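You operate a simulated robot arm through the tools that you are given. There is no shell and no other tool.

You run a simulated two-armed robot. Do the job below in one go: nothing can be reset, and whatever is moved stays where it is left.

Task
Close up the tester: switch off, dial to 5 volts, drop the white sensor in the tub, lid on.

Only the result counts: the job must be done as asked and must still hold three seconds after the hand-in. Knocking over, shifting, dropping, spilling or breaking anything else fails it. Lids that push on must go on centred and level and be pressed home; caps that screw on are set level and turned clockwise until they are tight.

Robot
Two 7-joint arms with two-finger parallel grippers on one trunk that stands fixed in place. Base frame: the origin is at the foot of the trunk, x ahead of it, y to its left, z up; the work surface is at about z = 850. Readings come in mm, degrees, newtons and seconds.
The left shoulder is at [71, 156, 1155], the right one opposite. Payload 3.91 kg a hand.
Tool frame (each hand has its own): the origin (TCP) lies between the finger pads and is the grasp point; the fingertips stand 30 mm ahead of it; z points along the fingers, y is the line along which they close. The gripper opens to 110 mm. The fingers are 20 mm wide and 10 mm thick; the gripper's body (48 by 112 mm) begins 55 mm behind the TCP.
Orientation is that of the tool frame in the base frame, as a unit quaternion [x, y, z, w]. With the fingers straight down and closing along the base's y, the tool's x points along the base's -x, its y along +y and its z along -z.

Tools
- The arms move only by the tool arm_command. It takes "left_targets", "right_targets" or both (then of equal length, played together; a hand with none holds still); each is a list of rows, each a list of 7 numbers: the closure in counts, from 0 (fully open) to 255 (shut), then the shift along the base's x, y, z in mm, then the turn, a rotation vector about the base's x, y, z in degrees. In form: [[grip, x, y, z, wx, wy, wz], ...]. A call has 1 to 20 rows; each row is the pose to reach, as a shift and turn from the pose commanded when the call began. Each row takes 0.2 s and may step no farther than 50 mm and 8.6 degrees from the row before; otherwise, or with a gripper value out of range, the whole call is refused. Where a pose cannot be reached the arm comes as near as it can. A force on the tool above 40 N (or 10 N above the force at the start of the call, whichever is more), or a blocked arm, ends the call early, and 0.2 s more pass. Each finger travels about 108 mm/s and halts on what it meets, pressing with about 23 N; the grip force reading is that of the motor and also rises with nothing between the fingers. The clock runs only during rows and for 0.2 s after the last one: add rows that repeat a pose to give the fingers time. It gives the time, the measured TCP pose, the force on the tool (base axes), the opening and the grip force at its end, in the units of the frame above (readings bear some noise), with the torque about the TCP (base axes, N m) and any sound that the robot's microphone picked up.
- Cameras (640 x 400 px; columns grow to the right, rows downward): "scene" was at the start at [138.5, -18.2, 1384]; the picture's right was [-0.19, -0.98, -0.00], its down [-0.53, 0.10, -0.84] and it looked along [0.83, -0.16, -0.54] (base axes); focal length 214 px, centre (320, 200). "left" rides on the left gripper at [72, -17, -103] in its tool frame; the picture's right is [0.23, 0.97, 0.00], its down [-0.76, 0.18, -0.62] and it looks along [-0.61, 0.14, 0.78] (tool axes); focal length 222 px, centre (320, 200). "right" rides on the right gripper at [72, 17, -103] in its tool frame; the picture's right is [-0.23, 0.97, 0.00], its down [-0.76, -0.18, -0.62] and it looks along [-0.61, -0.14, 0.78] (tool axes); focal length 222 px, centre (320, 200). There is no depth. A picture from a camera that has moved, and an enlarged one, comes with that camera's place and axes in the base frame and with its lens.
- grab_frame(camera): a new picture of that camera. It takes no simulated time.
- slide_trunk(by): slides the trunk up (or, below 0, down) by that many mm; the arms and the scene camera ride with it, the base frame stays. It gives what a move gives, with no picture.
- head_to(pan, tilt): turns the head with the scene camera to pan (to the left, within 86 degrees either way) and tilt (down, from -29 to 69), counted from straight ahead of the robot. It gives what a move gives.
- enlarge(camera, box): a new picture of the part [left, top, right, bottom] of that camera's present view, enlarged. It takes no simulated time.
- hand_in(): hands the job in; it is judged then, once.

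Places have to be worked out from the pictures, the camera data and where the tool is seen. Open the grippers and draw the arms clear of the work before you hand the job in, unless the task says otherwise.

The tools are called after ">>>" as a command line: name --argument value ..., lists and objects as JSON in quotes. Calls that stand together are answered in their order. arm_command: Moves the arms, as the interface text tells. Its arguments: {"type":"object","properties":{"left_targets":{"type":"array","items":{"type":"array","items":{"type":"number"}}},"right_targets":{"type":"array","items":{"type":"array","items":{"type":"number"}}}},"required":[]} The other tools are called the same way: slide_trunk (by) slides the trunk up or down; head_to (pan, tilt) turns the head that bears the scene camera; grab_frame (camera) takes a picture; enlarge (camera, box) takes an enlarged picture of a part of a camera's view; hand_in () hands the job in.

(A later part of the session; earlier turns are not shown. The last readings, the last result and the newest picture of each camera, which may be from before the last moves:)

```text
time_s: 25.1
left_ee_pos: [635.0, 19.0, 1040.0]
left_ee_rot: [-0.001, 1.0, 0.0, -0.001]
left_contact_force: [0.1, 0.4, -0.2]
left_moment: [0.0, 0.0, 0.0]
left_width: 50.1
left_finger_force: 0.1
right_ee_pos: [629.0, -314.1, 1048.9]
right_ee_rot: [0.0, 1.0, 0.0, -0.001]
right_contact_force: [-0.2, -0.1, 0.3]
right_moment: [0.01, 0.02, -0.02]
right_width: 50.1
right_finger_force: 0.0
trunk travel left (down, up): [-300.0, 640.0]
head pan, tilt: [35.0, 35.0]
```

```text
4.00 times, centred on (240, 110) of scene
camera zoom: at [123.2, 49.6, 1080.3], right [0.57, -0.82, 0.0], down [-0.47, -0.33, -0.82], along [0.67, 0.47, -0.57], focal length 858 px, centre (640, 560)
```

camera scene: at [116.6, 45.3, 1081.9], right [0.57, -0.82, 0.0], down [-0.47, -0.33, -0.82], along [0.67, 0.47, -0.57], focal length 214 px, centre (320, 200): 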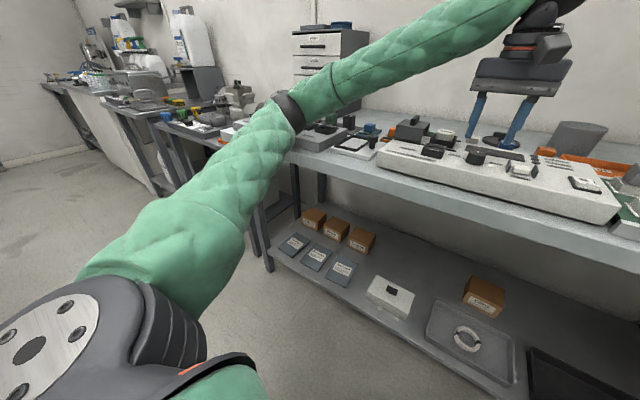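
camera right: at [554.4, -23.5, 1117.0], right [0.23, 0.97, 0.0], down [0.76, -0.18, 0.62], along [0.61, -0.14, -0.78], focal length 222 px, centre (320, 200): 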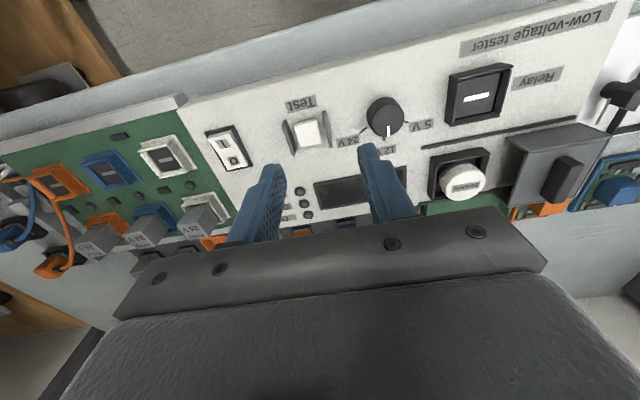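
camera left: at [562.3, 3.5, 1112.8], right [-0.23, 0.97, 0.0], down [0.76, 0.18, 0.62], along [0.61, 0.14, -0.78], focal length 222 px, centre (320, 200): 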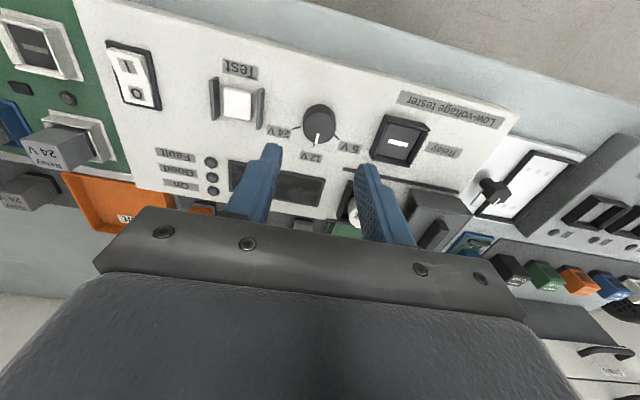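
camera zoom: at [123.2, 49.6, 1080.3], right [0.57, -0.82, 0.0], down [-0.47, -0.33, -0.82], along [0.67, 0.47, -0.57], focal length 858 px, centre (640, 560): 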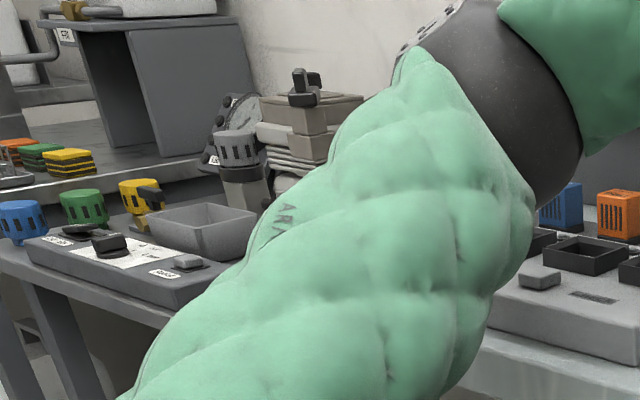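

The station looks undisturbed. To avoid any further elbow contact I raise the trunk back up 150 mm and will use a leaned wrist instead.

>>> slide_trunk --by 150

>>> grab_frame --camera "scene"

```text
time_s: 26.8
left_ee_pos: [634.8, 19.7, 1187.8]
left_ee_rot: [0.0, 1.0, 0.0, 0.0]
left_contact_force: [0.1, 0.1, 0.3]
left_moment: [-0.01, -0.02, 0.03]
left_width: 50.1
left_finger_force: 0.1
right_ee_pos: [628.2, -314.2, 1198.1]
right_ee_rot: [0.001, 1.0, 0.0, -0.001]
right_contact_force: [0.3, 0.5, 0.4]
right_moment: [-0.02, 0.0, -0.03]
right_width: 50.2
right_finger_force: 0.1
trunk travel left (down, up): [-450.0, 490.0]
head pan, tilt: [35.0, 35.0]
```

```text
taken
camera scene: at [123.1, 49.4, 1230.4], right [0.57, -0.82, 0.0], down [-0.47, -0.33, -0.82], along [0.67, 0.47, -0.57], focal length 214 px, centre (320, 200)
```

scene: 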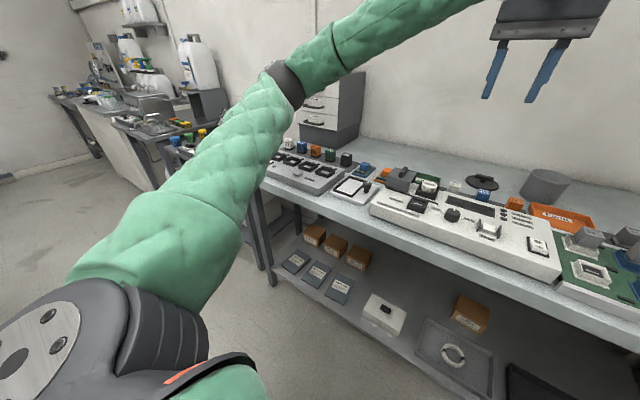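

All modules are in place and the elbow is high again. I test in free air whether the left hand can yaw to -95°, so the fingers close across the dial front-to-back while the wrist leans left.

>>> arm_command --left_targets '[[139, 0, 0, 0, 0, 0, -8], [139, 0, 0, 0, 0, 0, -16], [139, 0, 0, 0, 0, 0, -24], [139, 0, 0, 0, 0, 0, -32], [139, 0, 0, 0, 0, 0, -40], [139, 0, 0, 0, 0, 0, -48], [139, 0, 0, 0, 0, 0, -56], [139, 0, 0, 0, 0, 0, -64], [139, 0, 0, 0, 0, 0, -72], [139, 0, 0, 0, 0, 0, -80], [139, 0, 0, 0, 0, 0, -88], [139, 0, 0, 0, 0, 0, -95], [139, 0, 0, 0, 0, 0, -95]]'

```text
time_s: 29.6
left_ee_pos: [634.1, 19.0, 1190.3]
left_ee_rot: [0.737, 0.675, -0.001, -0.001]
left_contact_force: [0.3, 1.1, 0.6]
left_moment: [-0.01, 0.0, -0.01]
left_width: 50.1
left_finger_force: 0.0
right_ee_pos: [628.5, -315.6, 1198.6]
right_ee_rot: [0.001, 1.0, 0.0, -0.001]
right_contact_force: [-0.2, 0.3, 0.3]
right_moment: [0.03, 0.0, 0.01]
right_width: 50.2
right_finger_force: 0.1
trunk travel left (down, up): [-450.0, 490.0]
head pan, tilt: [35.0, 35.0]
```

Yaw -95° works. Now I lean the wrist 15° to the left, lower to about z 1025 and check readings and elbow.

>>> arm_command --left_targets '[[139, 0.25, 3, -30, -7.5, 0.66, 0], [139, 0.5, 6, -65, -14.94, 1.31, 0], [139, 0.5, 6, -100, -14.94, 1.31, 0], [139, 0.5, 6, -130, -14.94, 1.31, 0], [139, 0.5, 6, -160, -14.94, 1.31, 0], [139, 0.5, 6, -160, -14.94, 1.31, 0]]'

>>> grab_frame --camera "scene"

>>> grab_frame --camera "left"

```text
time_s: 31.0
left_ee_pos: [636.0, 25.5, 1030.7]
left_ee_rot: [0.73, 0.671, -0.096, 0.089]
left_contact_force: [0.2, -0.2, 0.2]
left_moment: [0.01, 0.0, -0.02]
left_width: 50.0
left_finger_force: 0.0
right_ee_pos: [627.9, -314.8, 1197.7]
right_ee_rot: [0.0, 1.0, 0.0, 0.0]
right_contact_force: [0.6, 0.3, 0.4]
right_moment: [0.03, 0.02, 0.01]
right_width: 50.1
right_finger_force: 0.1
trunk travel left (down, up): [-450.0, 490.0]
head pan, tilt: [35.0, 35.0]
```

```text
taken
camera scene: at [122.5, 49.4, 1230.6], right [0.57, -0.82, 0.0], down [-0.47, -0.33, -0.82], along [0.67, 0.47, -0.57], focal length 214 px, centre (320, 200)
```

scene: 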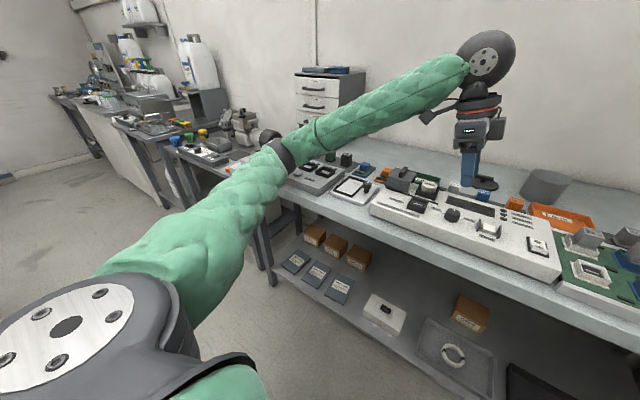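

```text
taken
camera left: at [626.1, 123.2, 1112.7], right [0.99, 0.14, -0.06], down [0.13, -0.59, 0.8], along [0.07, -0.8, -0.6], focal length 222 px, centre (320, 200)
```

left: 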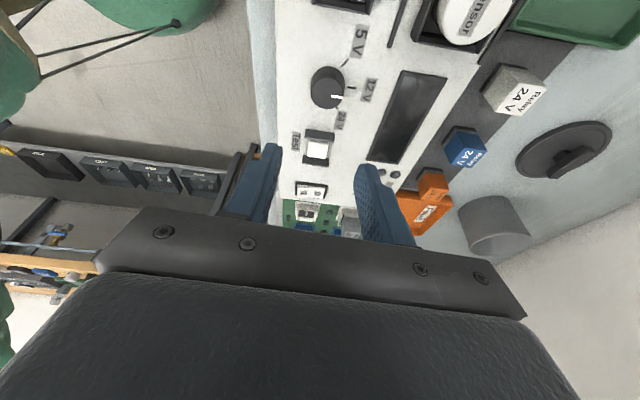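

The elbow follows the hand down, so descending fully at this trunk height would touch the station again. I look at the right arm's elbow for comparison.

>>> head_to --pan -45 --tilt 25

>>> grab_frame --camera "scene"

```text
time_s: 32.5
left_ee_pos: [636.1, 25.7, 1030.7]
left_ee_rot: [0.73, 0.671, -0.097, 0.088]
left_contact_force: [-1.4, -0.4, 0.2]
left_moment: [-0.02, 0.0, 0.0]
left_width: 50.0
left_finger_force: 0.0
right_ee_pos: [627.6, -315.0, 1197.8]
right_ee_rot: [0.001, 1.0, 0.0, 0.0]
right_contact_force: [-0.2, 0.1, 0.0]
right_moment: [-0.03, 0.0, 0.03]
right_width: 50.1
right_finger_force: 0.1
trunk travel left (down, up): [-450.0, 490.0]
head pan, tilt: [-45.0, 25.0]
```

```text
taken
camera scene: at [116.0, -66.2, 1246.3], right [-0.71, -0.71, 0.0], down [-0.3, 0.3, -0.91], along [0.64, -0.64, -0.42], focal length 214 px, centre (320, 200)
```

scene: 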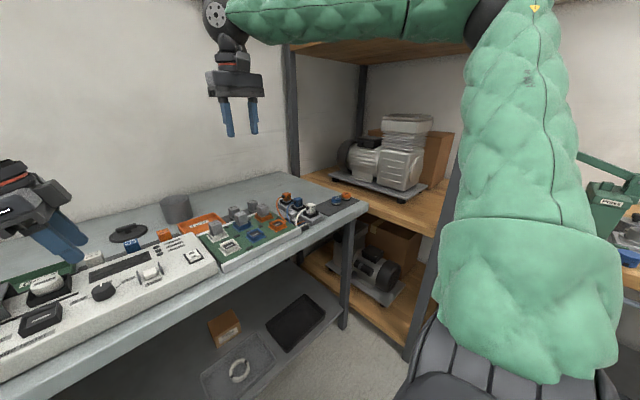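

The right arm's elbow is held high and well away from the table (about (215, -465, 1345)), so the right arm leaned to its own side is safer for both dial and sensor. I raise the left hand and park it to the left, keeping its orientation so its camera can watch.

>>> arm_command --left_targets '[[139, 0, 0, 40, 0, 0, 0], [139, 0, 0, 80, 0, 0, 0], [139, 0, 0, 120, 0, 0, 0], [139, 0, 0, 160, 0, 0, 0], [139, 0, 45, 165, 0, 0, 0], [139, 0, 90, 165, 0, 0, 0], [139, 0, 135, 165, 0, 0, 0], [139, 0, 180, 165, 0, 0, 0], [139, 0, 225, 165, 0, 0, 0], [139, 0, 270, 165, 0, 0, 0], [139, 0, 315, 165, 0, 0, 0], [139, 0, 360, 165, 0, 0, 0], [139, 0, 400, 165, 0, 0, 0]]'

>>> grab_frame --camera "left"

```text
time_s: 35.3
left_ee_pos: [634.9, 427.0, 1195.2]
left_ee_rot: [0.73, 0.671, -0.097, 0.088]
left_contact_force: [-0.4, 0.1, 0.9]
left_moment: [0.01, -0.02, 0.01]
left_width: 50.1
left_finger_force: 0.0
right_ee_pos: [627.1, -314.0, 1200.4]
right_ee_rot: [0.0, 1.0, 0.0, -0.001]
right_contact_force: [-0.3, 0.7, 0.8]
right_moment: [0.0, -0.01, 0.02]
right_width: 50.2
right_finger_force: 0.0
trunk travel left (down, up): [-450.0, 490.0]
head pan, tilt: [-45.0, 25.0]
```

```text
taken
camera left: at [626.3, 525.0, 1277.1], right [0.99, 0.13, -0.06], down [0.13, -0.59, 0.8], along [0.07, -0.8, -0.6], focal length 222 px, centre (320, 200)
```

left: 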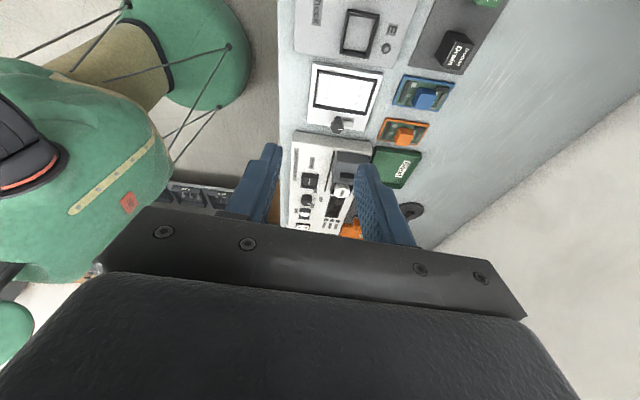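

The left hand is parked with a view along the tester. Now I turn the right hand to yaw +50° in free air and re-aim the head at the tester.

>>> arm_command --right_targets '[[139, 0, 0, 0, 0, 0, 8.4], [139, 0, 0, 0, 0, 0, 16.8], [139, 0, 0, 0, 0, 0, 25.2], [139, 0, 0, 0, 0, 0, 33.6], [139, 0, 0, 0, 0, 0, 42], [139, 0, 0, 0, 0, 0, 50], [139, 0, 0, 0, 0, 0, 50]]'

>>> head_to --pan 0 --tilt 30

```text
time_s: 36.9
left_ee_pos: [634.6, 426.6, 1195.0]
left_ee_rot: [0.73, 0.671, -0.095, 0.088]
left_contact_force: [0.0, -0.1, 0.5]
left_moment: [-0.01, 0.01, 0.0]
left_width: 50.3
left_finger_force: 0.1
right_ee_pos: [627.2, -314.2, 1198.6]
right_ee_rot: [-0.423, 0.906, 0.0, 0.0]
right_contact_force: [-0.5, 0.0, 0.3]
right_moment: [-0.01, -0.01, 0.0]
right_width: 50.3
right_finger_force: 0.0
trunk travel left (down, up): [-450.0, 490.0]
head pan, tilt: [-45.0, 25.0]
```

```text
time_s: 38.1
left_ee_pos: [635.2, 427.4, 1195.3]
left_ee_rot: [0.73, 0.671, -0.097, 0.088]
left_contact_force: [-0.3, -0.7, -0.1]
left_moment: [0.02, 0.0, -0.02]
left_width: 50.1
left_finger_force: 0.0
right_ee_pos: [628.3, -313.2, 1198.7]
right_ee_rot: [-0.422, 0.907, 0.0, -0.001]
right_contact_force: [0.6, -0.3, 0.0]
right_moment: [0.02, 0.01, 0.0]
right_width: 50.1
right_finger_force: 0.0
trunk travel left (down, up): [-450.0, 490.0]
head pan, tilt: [0.0, 30.0]
```

Yaw +50° reached. I lean the right wrist 25° back-right and bring the fingers above the dial at z ≈ 1050, checking reach.

>>> arm_command --right_targets '[[139, 0, 30, -10, 6.38, -5.36, 0], [139, 0, 65, -25, 12.77, -10.71, 0], [139, 0, 105, -45, 19.15, -16.07, 0], [139, 0, 148, -65, 19.15, -16.07, 0], [139, 0, 190, -85, 19.15, -16.07, 0], [139, 1, 230, -105, 19.15, -16.07, 0], [139, 1, 265, -125, 19.15, -16.07, 0], [139, 1, 298, -140, 19.15, -16.07, 0], [139, 1, 325.7, -148.7, 19.15, -16.07, 0], [139, 1, 325.7, -148.7, 19.15, -16.07, 0]]'

>>> grab_frame --camera "right"

>>> grab_frame --camera "scene"

>>> enlarge --camera "left" --box '[270, 120, 430, 250]'

```text
time_s: 40.3
left_ee_pos: [634.4, 425.9, 1194.8]
left_ee_rot: [0.731, 0.67, -0.096, 0.088]
left_contact_force: [-0.5, -0.3, -0.2]
left_moment: [-0.01, -0.03, -0.02]
left_width: 50.1
left_finger_force: 0.0
right_ee_pos: [627.2, 11.5, 1049.2]
right_ee_rot: [-0.413, 0.885, 0.091, 0.196]
right_contact_force: [-0.3, -0.3, 0.4]
right_moment: [0.04, 0.01, 0.0]
right_width: 50.1
right_finger_force: 0.0
trunk travel left (down, up): [-450.0, 490.0]
head pan, tilt: [0.0, 30.0]
```

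```text
taken
camera right: at [544.7, -60.7, 1111.3], right [-0.61, 0.78, 0.1], down [0.41, 0.21, 0.89], along [0.67, 0.58, -0.45], focal length 222 px, centre (320, 200)
```

right: 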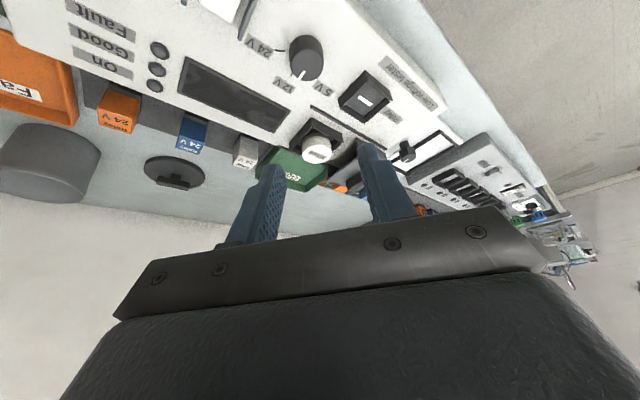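

```text
taken
camera scene: at [140.3, -1.0, 1238.5], right [0.0, -1.0, 0.0], down [-0.5, 0.0, -0.87], along [0.87, 0.0, -0.5], focal length 214 px, centre (320, 200)
```

scene: 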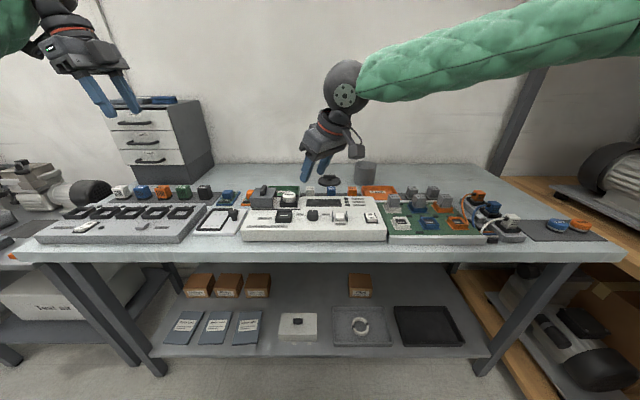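

```text
3.08 times, centred on (350, 185) of left
camera zoom: at [625.9, 524.1, 1277.6], right [0.99, 0.14, -0.06], down [0.13, -0.59, 0.8], along [0.07, -0.8, -0.6], focal length 684 px, centre (228, 246)
```

zoom: 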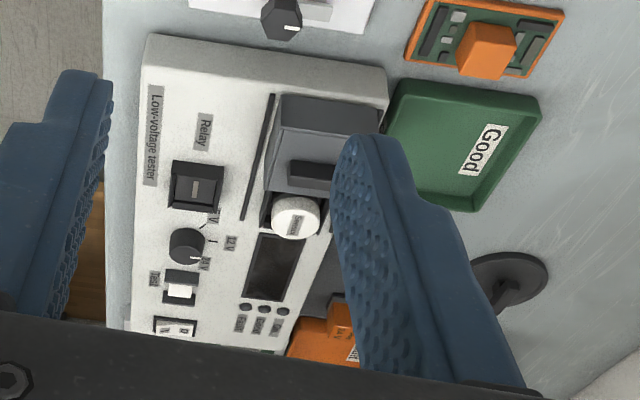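

The right hand reaches the spot with no warnings. I zoom on the dial to check predicted versus actual position.

>>> enlarge --camera "right" --box '[256, 20, 368, 90]'

>>> enlarge --camera "scene" --box '[240, 140, 400, 250]'

```text
5.71 times, centred on (312, 55) of right
camera zoom: at [544.7, -60.7, 1111.3], right [-0.61, 0.78, 0.1], down [0.41, 0.21, 0.89], along [0.67, 0.58, -0.45], focal length 1269 px, centre (366, 1029)
```

zoom: 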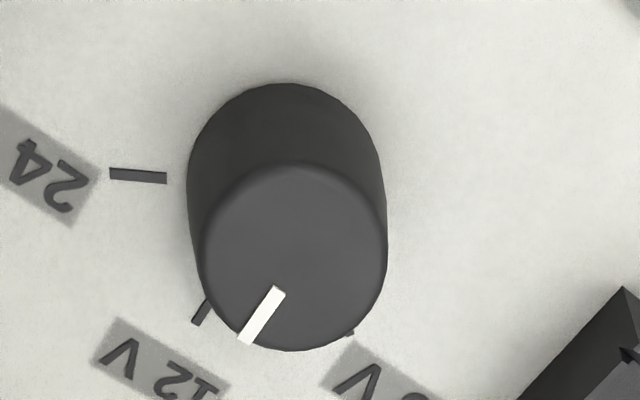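

```text
3.64 times, centred on (320, 195) of scene
camera zoom: at [140.3, -1.0, 1238.5], right [0.0, -1.0, 0.0], down [-0.5, 0.0, -0.87], along [0.87, 0.0, -0.5], focal length 780 px, centre (320, 218)
```

zoom: 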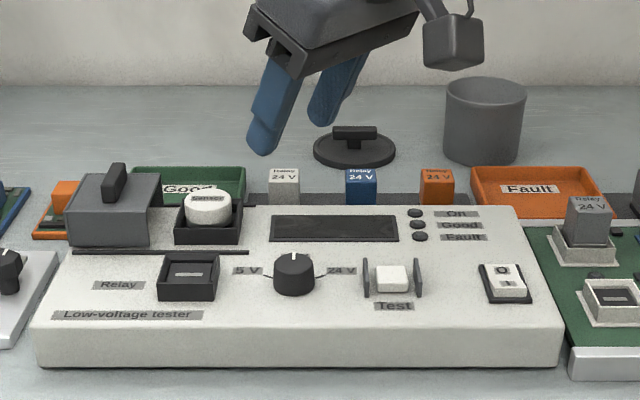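

The dial is where predicted, within about 2 mm. I descend straight to z ≈ 929 with the grip still 50 mm open.

>>> arm_command --right_targets '[[139, -1, 1, -30, 0, 0, 0], [139, -1, 1, -60, 0, 0, 0], [139, -1, 1, -85, 0, 0, 0], [139, -1, 1, -105, 0, 0, 0], [139, -1, 1, -113, 0, 0, 0], [139, -1, 1, -119, 0, 0, 0], [139, -1, 1, -119, 0, 0, 0]]'

>>> grab_frame --camera "right"

>>> enlarge --camera "scene" --box '[260, 170, 380, 250]'

```text
time_s: 41.9
left_ee_pos: [635.9, 427.0, 1194.2]
left_ee_rot: [0.73, 0.67, -0.096, 0.089]
left_contact_force: [-0.1, -0.2, 0.2]
left_moment: [-0.01, 0.0, 0.03]
left_width: 50.2
left_finger_force: 0.0
right_ee_pos: [626.8, 11.8, 930.6]
right_ee_rot: [-0.412, 0.885, 0.091, 0.196]
right_contact_force: [0.6, 0.0, -1.1]
right_moment: [-0.01, 0.02, 0.0]
right_width: 50.4
right_finger_force: 0.0
trunk travel left (down, up): [-450.0, 490.0]
head pan, tilt: [0.0, 30.0]
```

```text
taken
camera right: at [545.4, -60.6, 994.0], right [-0.61, 0.78, 0.1], down [0.41, 0.21, 0.89], along [0.67, 0.58, -0.45], focal length 222 px, centre (320, 200)
```

right: 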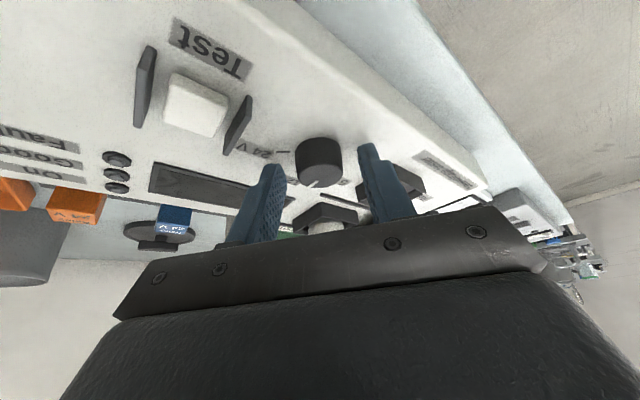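

```text
5.00 times, centred on (320, 210) of scene
camera zoom: at [141.1, -0.7, 1238.3], right [0.0, -1.0, 0.0], down [-0.5, 0.0, -0.87], along [0.87, 0.0, -0.5], focal length 1072 px, centre (320, 150)
```

zoom: 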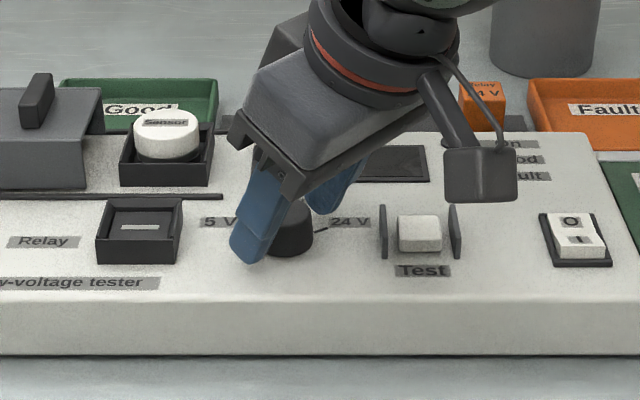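

The dial sits centred between the fingers. I close the grip on it.

>>> arm_command --right_targets '[[200, 0, 0, 0, 0, 0, 0], [230, 0, 0, 0, 0, 0, 0], [230, 0, 0, 0, 0, 0, 0]]'

>>> enlarge --camera "right" --box '[240, 110, 400, 210]'

```text
time_s: 42.7
left_ee_pos: [635.3, 426.9, 1194.4]
left_ee_rot: [0.73, 0.671, -0.096, 0.088]
left_contact_force: [-0.7, -0.8, 0.1]
left_moment: [-0.03, -0.02, 0.01]
left_width: 49.9
left_finger_force: 0.0
right_ee_pos: [628.7, 11.4, 931.1]
right_ee_rot: [-0.412, 0.885, 0.092, 0.196]
right_contact_force: [1.1, -2.3, -1.4]
right_moment: [-0.11, -0.06, -0.01]
right_width: 30.5
right_finger_force: 45.0
trunk travel left (down, up): [-450.0, 490.0]
head pan, tilt: [0.0, 30.0]
```

```text
4.00 times, centred on (320, 160) of right
camera zoom: at [545.7, -60.8, 994.0], right [-0.61, 0.78, 0.1], down [0.41, 0.21, 0.89], along [0.67, 0.58, -0.45], focal length 888 px, centre (320, 360)
```

zoom: 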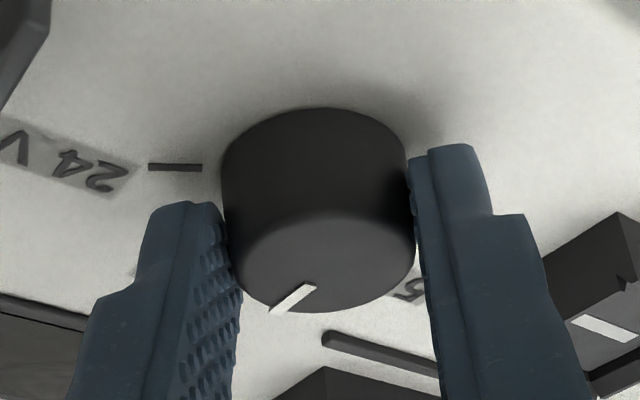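

The dial is held at 30.5 mm with little side force. I now rotate it 60° counter-clockwise toward the 5 V mark, moving the hand around the dial's axis.

>>> arm_command --right_targets '[[230, 1.28, -0.92, 0, 0, 0, 8.57], [230, 2.67, -1.64, 0, 0, 0, 17.14], [230, 4.16, -2.14, 0, 0, 0, 25.71], [230, 5.71, -2.41, 0, 0, 0, 34.29], [230, 7.27, -2.45, 0, 0, 0, 42.86], [230, 8.83, -2.25, 0, 0, 0, 51.43], [230, 10.34, -1.83, 0, 0, 0, 60], [230, 10.34, -1.83, 0, 0, 0, 60]]'

>>> grab_frame --camera "right"

>>> enlarge --camera "right" --box '[240, 110, 400, 210]'

```text
time_s: 44.5
left_ee_pos: [636.8, 426.9, 1195.0]
left_ee_rot: [0.73, 0.671, -0.097, 0.087]
left_contact_force: [0.8, 0.4, -0.4]
left_moment: [0.03, -0.03, -0.02]
left_width: 49.9
left_finger_force: 0.1
right_ee_pos: [639.9, 9.8, 931.2]
right_ee_rot: [0.8, -0.56, -0.178, -0.124]
right_contact_force: [6.0, -8.7, -9.9]
right_moment: [0.17, -0.04, -0.27]
right_width: 30.9
right_finger_force: 44.7
trunk travel left (down, up): [-450.0, 490.0]
head pan, tilt: [0.0, 30.0]
```

```text
taken
camera right: at [661.7, -98.3, 994.1], right [-0.99, -0.14, 0.1], down [0.02, 0.46, 0.89], along [-0.17, 0.88, -0.45], focal length 222 px, centre (320, 200)
```

right: 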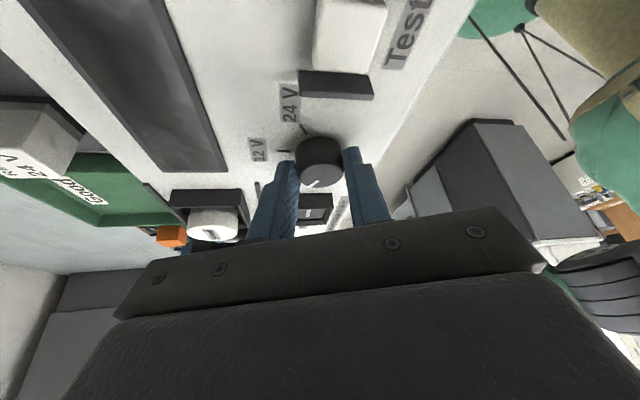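

```text
4.00 times, centred on (320, 160) of right
camera zoom: at [661.7, -98.3, 994.1], right [-0.99, -0.14, 0.1], down [0.02, 0.46, 0.89], along [-0.17, 0.88, -0.45], focal length 888 px, centre (320, 360)
```

zoom: 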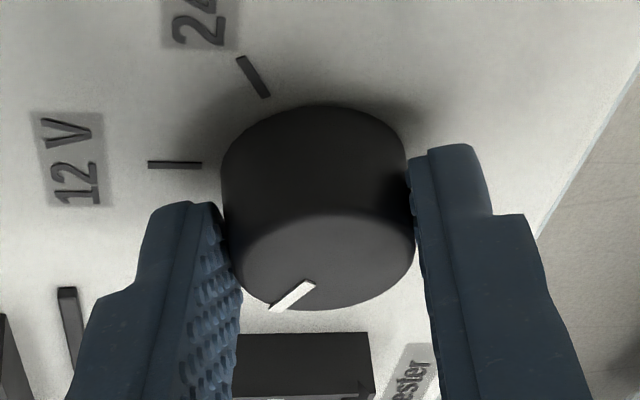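

The dial turned with the hand by the full 60°. I release it and look at where the pointer stays.

>>> arm_command --right_targets '[[180, 0, 0, 0, 0, 0, 0], [139, 0, 0, 0, 0, 0, 0], [139, 0, 0, 0, 0, 0, 0]]'

>>> enlarge --camera "right" --box '[240, 110, 400, 210]'

>>> enlarge --camera "left" --box '[290, 170, 340, 210]'

```text
time_s: 45.3
left_ee_pos: [635.6, 426.4, 1194.8]
left_ee_rot: [0.731, 0.67, -0.097, 0.088]
left_contact_force: [0.9, 0.0, 0.2]
left_moment: [0.0, -0.01, 0.0]
left_width: 50.1
left_finger_force: 0.0
right_ee_pos: [637.1, 11.1, 931.2]
right_ee_rot: [0.8, -0.56, -0.177, -0.124]
right_contact_force: [0.6, 0.4, 0.0]
right_moment: [0.03, 0.02, 0.01]
right_width: 49.8
right_finger_force: 0.0
trunk travel left (down, up): [-450.0, 490.0]
head pan, tilt: [0.0, 30.0]
```

```text
4.00 times, centred on (320, 160) of right
camera zoom: at [660.6, -97.4, 995.2], right [-0.99, -0.14, 0.1], down [0.02, 0.46, 0.89], along [-0.17, 0.88, -0.45], focal length 888 px, centre (320, 360)
```

zoom: 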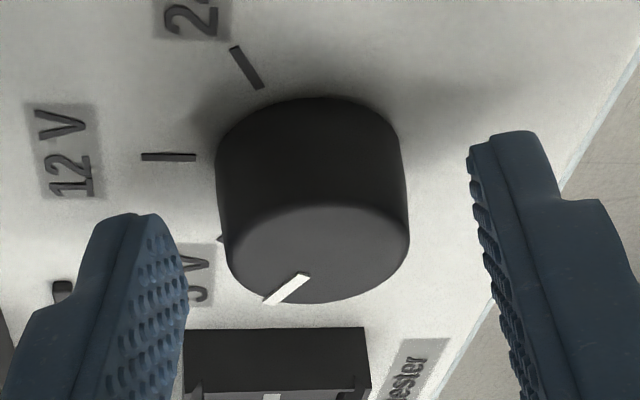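

```text
10.00 times, centred on (315, 190) of left
camera zoom: at [626.9, 524.4, 1276.9], right [0.99, 0.14, -0.06], down [0.13, -0.59, 0.8], along [0.07, -0.8, -0.6], focal length 2221 px, centre (370, 300)
```

zoom: 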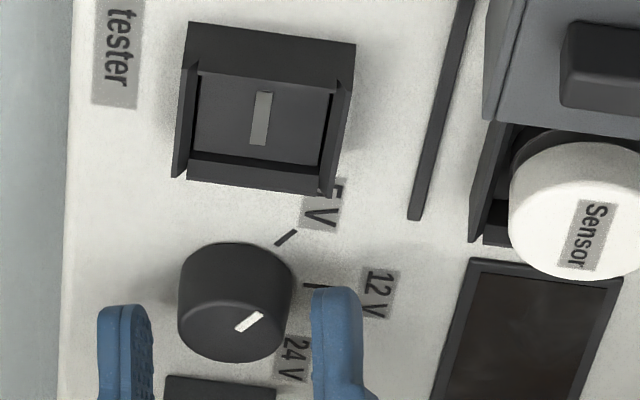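

The pointer stays near the 5 V side. I lift the hand straight up to measure the pointer angle accurately.

>>> arm_command --right_targets '[[139, 0, 0, 20, 0, 0, 0], [139, 0, 0, 50, 0, 0, 0], [139, 0, 0, 90, 0, 0, 0], [139, 0, -10, 120, 0, 0, 0], [139, 0, -20, 130, 0, 0, 0], [139, 0, -20, 130, 0, 0, 0]]'

>>> enlarge --camera "scene" --box '[280, 195, 344, 235]'

>>> grab_frame --camera "right"

>>> enlarge --camera "left" --box '[296, 180, 336, 210]'

```text
time_s: 46.7
left_ee_pos: [636.7, 428.6, 1194.0]
left_ee_rot: [0.73, 0.671, -0.097, 0.087]
left_contact_force: [0.7, -0.5, 1.0]
left_moment: [-0.02, 0.01, -0.05]
left_width: 49.8
left_finger_force: 0.1
right_ee_pos: [638.7, -9.2, 1062.0]
right_ee_rot: [0.8, -0.56, -0.178, -0.123]
right_contact_force: [0.6, -0.2, 0.7]
right_moment: [0.02, 0.0, -0.02]
right_width: 49.9
right_finger_force: 0.0
trunk travel left (down, up): [-450.0, 490.0]
head pan, tilt: [0.0, 30.0]
```

```text
10.00 times, centred on (312, 215) of scene
camera zoom: at [141.4, -0.6, 1238.2], right [0.0, -1.0, 0.0], down [-0.5, 0.0, -0.87], along [0.87, 0.0, -0.5], focal length 2145 px, centre (400, 50)
```

zoom: 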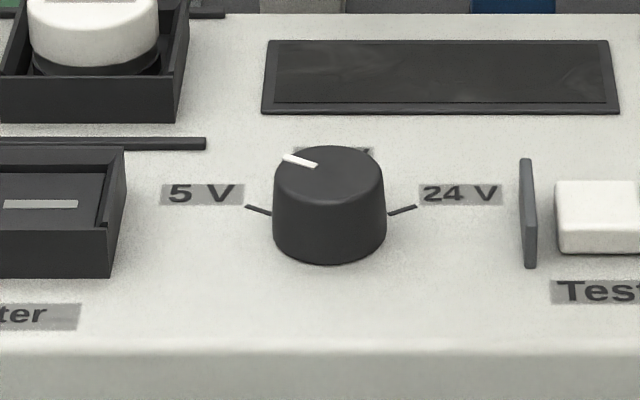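

```text
taken
camera right: at [661.4, -117.0, 1125.0], right [-0.99, -0.14, 0.1], down [0.02, 0.46, 0.89], along [-0.17, 0.88, -0.45], focal length 222 px, centre (320, 200)
```

right: 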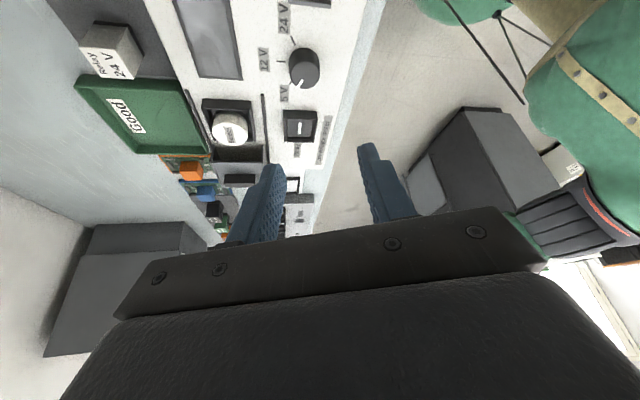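

```text
13.33 times, centred on (316, 195) of left
camera zoom: at [627.1, 524.6, 1276.7], right [0.99, 0.14, -0.06], down [0.13, -0.59, 0.8], along [0.07, -0.8, -0.6], focal length 2962 px, centre (373, 267)
```

zoom: 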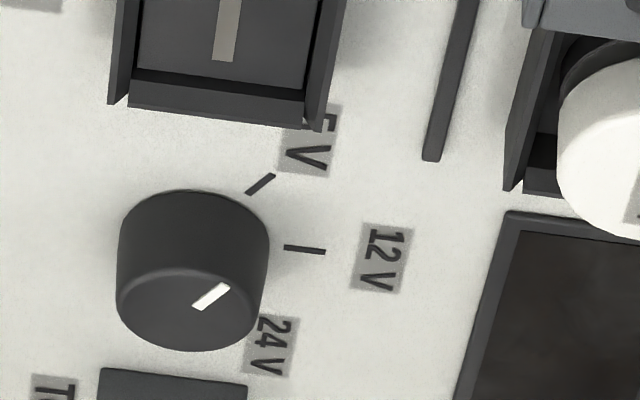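

The pointer is parallel to the 5 V tick (about 60°) from both views, so the dial is set. Next is the sensor: I bring the right hand toward a leaned pre-grasp above it, re-yawing to +90°.

>>> arm_command --right_targets '[[139, 20, 10, 10, 0, 0, -7], [139, 40, 25, 20, 0, 0, -14], [139, 60, 40, 20, 0, 0, -20], [139, 75, 60, 20, 0, 0, -20], [139, 75, 60, 20, 0, 0, -20]]'

>>> arm_command --right_targets '[[139, 0, 0, 0, 5, 0, 0], [139, 0, 0, 0, 10, 0, 0], [139, 0, 0, 0, 10, 0, 0]]'

>>> grab_frame --camera "right"

```text
time_s: 47.9
left_ee_pos: [636.2, 427.4, 1193.9]
left_ee_rot: [0.73, 0.671, -0.095, 0.087]
left_contact_force: [0.1, -0.1, 0.0]
left_moment: [0.01, 0.04, 0.01]
left_width: 50.4
left_finger_force: 0.1
right_ee_pos: [705.7, 28.8, 1073.9]
right_ee_rot: [-0.69, 0.691, 0.154, 0.152]
right_contact_force: [-0.3, 0.7, -0.5]
right_moment: [-0.02, 0.0, 0.01]
right_width: 50.2
right_finger_force: 0.1
right hand out of reach, approached as far as the arm can: row 3, 4, 5
trunk travel left (down, up): [-450.0, 490.0]
head pan, tilt: [0.0, 30.0]
```

```text
time_s: 48.7
left_ee_pos: [634.8, 427.2, 1194.9]
left_ee_rot: [0.73, 0.67, -0.097, 0.088]
left_contact_force: [-0.3, -0.7, -0.2]
left_moment: [-0.02, 0.01, -0.02]
left_width: 50.0
left_finger_force: 0.0
right_ee_pos: [704.0, 27.8, 1073.9]
right_ee_rot: [0.675, -0.674, -0.213, -0.211]
right_contact_force: [0.4, 0.2, 0.5]
right_moment: [0.01, 0.0, -0.01]
right_width: 50.0
right_finger_force: 0.1
trunk travel left (down, up): [-450.0, 490.0]
head pan, tilt: [0.0, 30.0]
```

```text
taken
camera right: at [688.7, -90.1, 1116.4], right [-0.97, 0.19, 0.13], down [0.18, 0.27, 0.95], along [0.14, 0.95, -0.29], focal length 222 px, centre (320, 200)
```

right: 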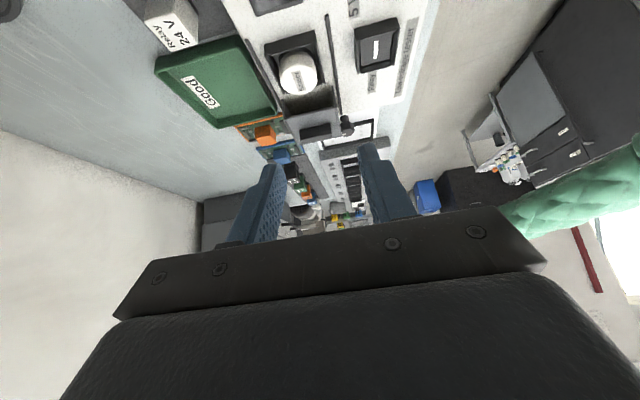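

The hand stopped at y ≈ 29 with 25° of lean, but 35° is fine there. I try moving further left with this larger lean.

>>> arm_command --right_targets '[[139, 3, 15, 0, 0, 0, 0], [139, 6, 30, 0, 0, 0, 0], [139, 8, 45, 0, 0, 0, 0], [139, 8, 56, 0, 0, 0, 0]]'

```text
time_s: 49.7
left_ee_pos: [635.7, 427.1, 1194.2]
left_ee_rot: [0.73, 0.671, -0.096, 0.088]
left_contact_force: [0.4, -0.2, 0.2]
left_moment: [0.02, 0.01, -0.02]
left_width: 49.9
left_finger_force: 0.1
right_ee_pos: [709.5, 50.9, 1073.3]
right_ee_rot: [0.675, -0.674, -0.213, -0.212]
right_contact_force: [-0.1, 0.4, -0.8]
right_moment: [0.03, -0.01, 0.01]
right_width: 50.2
right_finger_force: 0.2
right hand out of reach, approached as far as the arm can: row 2, 3, 4
trunk travel left (down, up): [-450.0, 490.0]
head pan, tilt: [0.0, 30.0]
```

The right arm can't quite get to the sensor. I look at how the left arm's elbow is configured now, to see whether the left hand could take the sensor with its elbow held high.

>>> head_to --pan 45 --tilt 25

>>> grab_frame --camera "scene"

```text
time_s: 50.8
left_ee_pos: [635.9, 426.1, 1194.1]
left_ee_rot: [0.731, 0.67, -0.097, 0.088]
left_contact_force: [0.2, -0.9, -0.4]
left_moment: [0.0, 0.0, 0.0]
left_width: 50.0
left_finger_force: 0.1
right_ee_pos: [709.0, 50.2, 1073.3]
right_ee_rot: [0.675, -0.674, -0.214, -0.212]
right_contact_force: [-0.2, 0.0, -0.1]
right_moment: [0.01, -0.01, -0.01]
right_width: 50.2
right_finger_force: 0.1
trunk travel left (down, up): [-450.0, 490.0]
head pan, tilt: [45.0, 25.0]
```

```text
taken
camera scene: at [116.0, 64.3, 1246.2], right [0.71, -0.71, 0.0], down [-0.3, -0.3, -0.91], along [0.64, 0.64, -0.42], focal length 214 px, centre (320, 200)
```

scene: 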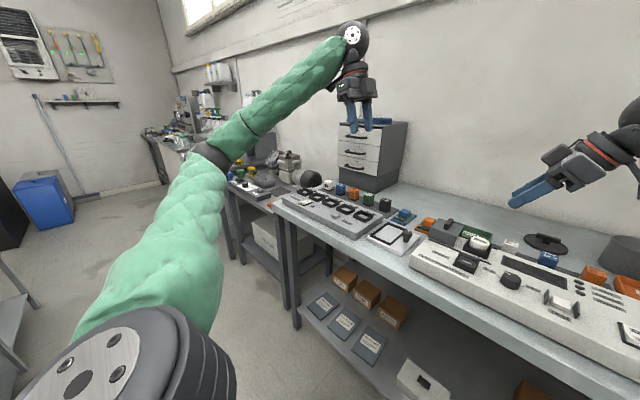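

The left elbow hangs lower because of the path it took, so an extended-then-retract path should keep it high. First I test the right arm's reach over the tub and lid: I level and re-yaw the right hand while moving it back to y ≈ -100.

>>> arm_command --right_targets '[[139, 0, -20, 10, -7, 0, 0], [139, 0, -50, 20, -14, 0, 0], [139, 0, -80, 30, -21, 0, 0], [139, 0, -115, 40, -28, 0, 0], [139, 0, -150, 50, -35, 0, 0], [139, 0, -150, 50, -35, 0, 0]]'

>>> arm_command --right_targets '[[100, 8, -8, 0, 0, 0, -8.2], [50, 16, -16, 0, 0, 0, -16.4], [0, 24, -24, 0, 0, 0, -24.6], [0, 32, -32, 0, 0, 0, -32.8], [0, 40, -40, 0, 0, 0, -41], [0, 50, -48, 0, 0, 0, -49.2], [0, 60, -56, 0, 0, 0, -57.4], [0, 70, -64, 0, 0, 0, -65.6], [0, 80, -72, 0, 0, 0, -73.8], [0, 90, -80, 0, 0, 0, -82], [0, 100, -88, 0, 0, 0, -90]]'

>>> slide_trunk --by 150

```text
time_s: 52.2
left_ee_pos: [635.6, 426.9, 1194.1]
left_ee_rot: [0.731, 0.67, -0.097, 0.088]
left_contact_force: [-0.1, 0.0, 0.3]
left_moment: [-0.02, -0.01, -0.02]
left_width: 50.3
left_finger_force: 0.1
right_ee_pos: [708.3, -99.8, 1120.3]
right_ee_rot: [0.707, -0.707, 0.0, 0.001]
right_contact_force: [0.7, 0.7, 0.1]
right_moment: [-0.01, 0.0, 0.02]
right_width: 50.2
right_finger_force: 0.1
trunk travel left (down, up): [-450.0, 490.0]
head pan, tilt: [45.0, 25.0]
```

```text
time_s: 54.6
left_ee_pos: [635.3, 426.8, 1195.4]
left_ee_rot: [0.73, 0.671, -0.097, 0.087]
left_contact_force: [0.0, 0.2, 0.4]
left_moment: [0.0, 0.02, 0.0]
left_width: 50.0
left_finger_force: 0.0
right_ee_pos: [811.3, -189.6, 1122.7]
right_ee_rot: [0.001, 1.0, 0.001, -0.002]
right_contact_force: [1.0, 0.1, -0.6]
right_moment: [0.01, 0.02, 0.0]
right_width: 110.1
right_finger_force: 0.0
trunk travel left (down, up): [-450.0, 490.0]
head pan, tilt: [45.0, 25.0]
```

```text
time_s: 56.3
left_ee_pos: [637.0, 426.5, 1345.8]
left_ee_rot: [0.73, 0.671, -0.096, 0.087]
left_contact_force: [-0.4, 0.2, 0.7]
left_moment: [-0.01, 0.0, 0.02]
left_width: 50.1
left_finger_force: 0.0
right_ee_pos: [810.3, -189.2, 1272.2]
right_ee_rot: [0.0, 1.0, 0.001, -0.001]
right_contact_force: [0.0, 0.6, -0.3]
right_moment: [-0.02, 0.0, 0.0]
right_width: 110.2
right_finger_force: 0.0
trunk travel left (down, up): [-600.0, 340.0]
head pan, tilt: [45.0, 25.0]
```

Trunk is back at its original height. I now extend the vertical right hand toward the spot above the tub, staying at z ≥ 1050.

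>>> arm_command --right_targets '[[0, 20, 0, -28, 0, 0, 0], [0, 40, 0, -56, 0, 0, 0], [0, 60, 0, -84, 0, 0, 0], [0, 80, 0, -112, 0, 0, 0], [0, 100, 0, -140, 0, 0, 0], [0, 120, 0, -168, 0, 0, 0], [0, 140, 0, -196, 0, 0, 0], [0, 160, 0, -222, 0, 0, 0], [0, 160, 0, -222, 0, 0, 0]]'

>>> grab_frame --camera "right"

>>> head_to --pan -5 --tilt 30

>>> grab_frame --camera "scene"

```text
time_s: 58.3
left_ee_pos: [635.1, 426.3, 1345.1]
left_ee_rot: [0.73, 0.671, -0.096, 0.087]
left_contact_force: [-0.1, -0.9, -0.6]
left_moment: [-0.02, 0.01, -0.01]
left_width: 50.3
left_finger_force: 0.0
right_ee_pos: [912.6, -227.8, 1060.3]
right_ee_rot: [0.0, 1.0, 0.001, 0.0]
right_contact_force: [0.5, 0.1, 0.2]
right_moment: [-0.02, 0.02, 0.04]
right_width: 109.8
right_finger_force: 0.1
right hand out of reach, approached as far as the arm can: row 5, 6, 7, 8, 9
trunk travel left (down, up): [-600.0, 340.0]
head pan, tilt: [45.0, 25.0]
```

```text
taken
camera right: at [842.1, -209.7, 1163.9], right [0.23, 0.97, 0.0], down [0.76, -0.18, 0.62], along [0.61, -0.14, -0.78], focal length 222 px, centre (320, 200)
```

right: 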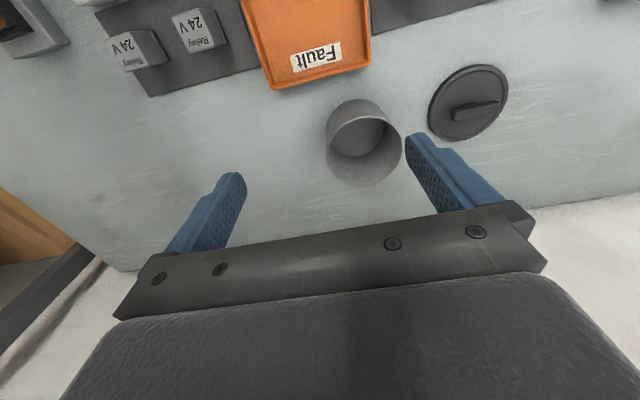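

```text
time_s: 59.5
left_ee_pos: [635.6, 426.8, 1344.1]
left_ee_rot: [0.731, 0.67, -0.098, 0.087]
left_contact_force: [0.5, -0.1, -0.6]
left_moment: [0.03, 0.0, 0.02]
left_width: 50.0
left_finger_force: 0.1
right_ee_pos: [913.3, -227.3, 1060.5]
right_ee_rot: [0.0, 1.0, 0.0, 0.0]
right_contact_force: [-0.2, -0.5, -0.8]
right_moment: [0.05, 0.0, 0.01]
right_width: 110.0
right_finger_force: 0.1
trunk travel left (down, up): [-600.0, 340.0]
head pan, tilt: [-5.0, 30.0]
```

```text
taken
camera scene: at [141.0, -8.6, 1388.3], right [-0.09, -1.0, 0.0], down [-0.5, 0.04, -0.87], along [0.86, -0.07, -0.5], focal length 214 px, centre (320, 200)
```

scene: 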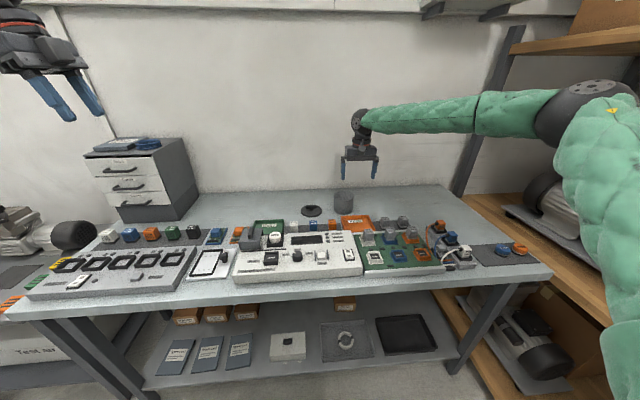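

With vertical fingers the right arm is limited by its elbow-up posture (it stopped at (913, -228)); the left posture reaches across better. I move the right hand back out to the side and straighten the left hand's lean.

>>> arm_command --right_targets '[[0, -10, -10, 40, 0, 0, 0], [0, -40, -40, 60, 0, 0, 0], [0, -70, -70, 80, 0, 0, 0], [0, -105, -100, 95, 0, 0, 0], [0, -140, -130, 110, 0, 0, 0], [0, -175, -160, 120, 0, 0, 0], [0, -210, -195, 125, 0, 0, 0], [0, -245, -225, 130, 0, 0, 0]]' --left_targets '[[139, 0, 0, 0, 5, -0.44, 0], [139, 0, 0, -10, 10, -0.88, 0], [139, 0, 0, -20, 14.94, -1.31, 0], [139, 0, 0, -30, 14.94, -1.31, 0], [139, 0, 0, -40, 14.94, -1.31, 0], [139, 0, 0, -50, 14.94, -1.31, 0], [139, 0, 0, -60, 14.94, -1.31, 0], [139, 0, 0, -60, 14.94, -1.31, 0]]'

>>> arm_command --left_targets '[[139, 15, -25, -5, 0, 0, 8], [139, 35, -52, -12, 0, 0, 16], [139, 55, -79, -20, 0, 0, 24], [139, 75, -106, -28, 0, 0, 32], [139, 95, -133, -36, 0, 0, 40], [139, 115, -160, -44, 0, 0, 48], [139, 135, -187, -52, 0, 0, 56], [139, 155, -214, -60, 0, 0, 64], [139, 175, -241, -68, 0, 0, 72], [139, 195, -268, -76, 0, 0, 80], [139, 215, -295, -84, 0, 0, 88], [139, 235, -325, -92, 0, 0, 95]]'

>>> grab_frame --camera "scene"

>>> grab_frame --camera "left"

```text
time_s: 61.3
left_ee_pos: [633.3, 427.4, 1285.8]
left_ee_rot: [0.737, 0.676, 0.001, 0.0]
left_contact_force: [-0.3, 0.2, 0.5]
left_moment: [-0.02, -0.02, 0.02]
left_width: 50.2
left_finger_force: 0.2
right_ee_pos: [661.6, -454.5, 1192.2]
right_ee_rot: [0.0, 1.0, 0.001, 0.0]
right_contact_force: [-0.5, -0.6, 0.4]
right_moment: [0.05, -0.05, -0.03]
right_width: 109.8
right_finger_force: 0.1
trunk travel left (down, up): [-600.0, 340.0]
head pan, tilt: [-5.0, 30.0]
```

```text
time_s: 63.9
left_ee_pos: [871.5, 100.8, 1191.9]
left_ee_rot: [-0.003, 1.0, 0.0, -0.001]
left_contact_force: [0.7, -0.4, -0.4]
left_moment: [0.04, 0.05, 0.0]
left_width: 49.9
left_finger_force: 0.1
right_ee_pos: [666.0, -453.0, 1190.8]
right_ee_rot: [0.0, 1.0, 0.001, -0.001]
right_contact_force: [0.2, 0.7, 0.0]
right_moment: [0.03, 0.03, 0.02]
right_width: 110.1
right_finger_force: 0.1
trunk travel left (down, up): [-600.0, 340.0]
head pan, tilt: [-5.0, 30.0]
```

```text
taken
camera scene: at [141.9, -10.4, 1388.1], right [-0.09, -1.0, 0.0], down [-0.5, 0.04, -0.87], along [0.86, -0.07, -0.5], focal length 214 px, centre (320, 200)
```

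scene: 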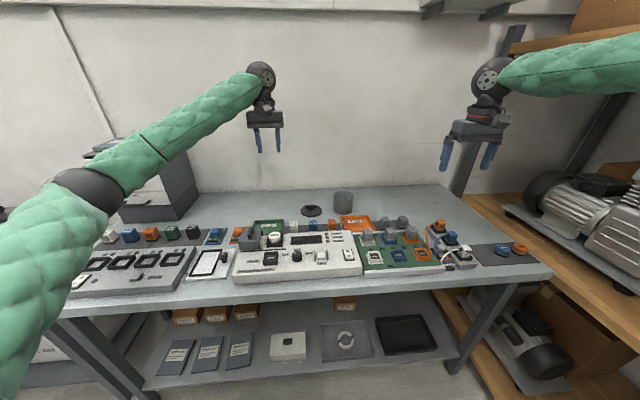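

```text
taken
camera left: at [799.4, 83.1, 1296.7], right [-0.23, 0.97, 0.0], down [0.76, 0.18, 0.62], along [0.61, 0.15, -0.78], focal length 222 px, centre (320, 200)
```

left: 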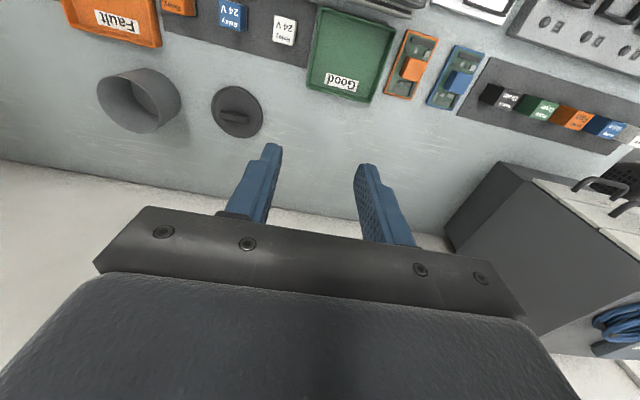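

The left arm is back in its original, better posture. I test its reach to above the lid with a 30° forward lean, staying high.

>>> arm_command --left_targets '[[139, 11, -18, -24, 0, -7.5, 0], [139, 22, -36, -48, 0, -15, 0], [139, 33, -54, -72, 0, -22.5, 0], [139, 45, -72, -96, 0, -30, 0], [139, 57, -90, -120, 0, -30, 0], [139, 69, -108, -144, 0, -30, 0], [139, 80, -125, -168, 0, -30, 0], [139, 90, -141, -190, 0, -30, 0], [139, 90, -141, -190, 0, -30, 0]]'

>>> grab_frame --camera "left"

>>> grab_frame --camera "scene"

```text
time_s: 65.9
left_ee_pos: [960.7, -38.2, 1002.4]
left_ee_rot: [-0.001, 0.966, -0.001, 0.259]
left_contact_force: [0.7, -0.9, 0.0]
left_moment: [-0.01, 0.02, -0.01]
left_width: 50.0
left_finger_force: 0.0
right_ee_pos: [664.2, -452.3, 1191.1]
right_ee_rot: [0.001, 1.0, 0.0, 0.0]
right_contact_force: [-0.3, 0.8, 0.5]
right_moment: [0.01, -0.02, -0.02]
right_width: 110.0
right_finger_force: 0.1
trunk travel left (down, up): [-600.0, 340.0]
head pan, tilt: [-5.0, 30.0]
```

```text
taken
camera left: at [845.9, -55.2, 1056.5], right [-0.2, 0.97, -0.11], down [0.35, 0.18, 0.92], along [0.92, 0.14, -0.37], focal length 222 px, centre (320, 200)
```

left: 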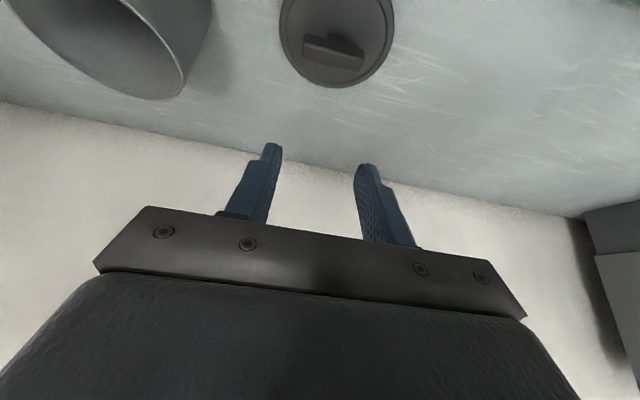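

```text
taken
camera scene: at [140.5, -8.5, 1388.4], right [-0.09, -1.0, 0.0], down [-0.5, 0.04, -0.87], along [0.86, -0.08, -0.5], focal length 214 px, centre (320, 200)
```

scene: 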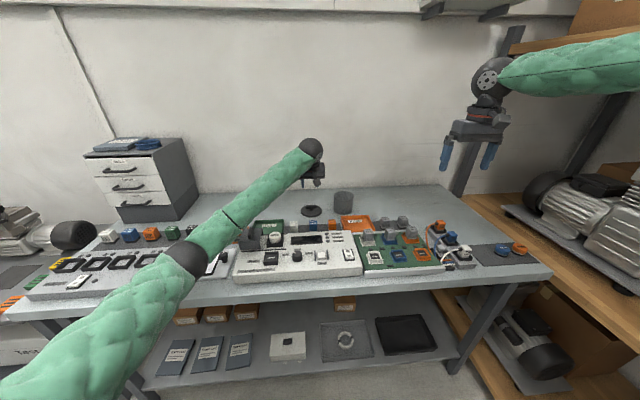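

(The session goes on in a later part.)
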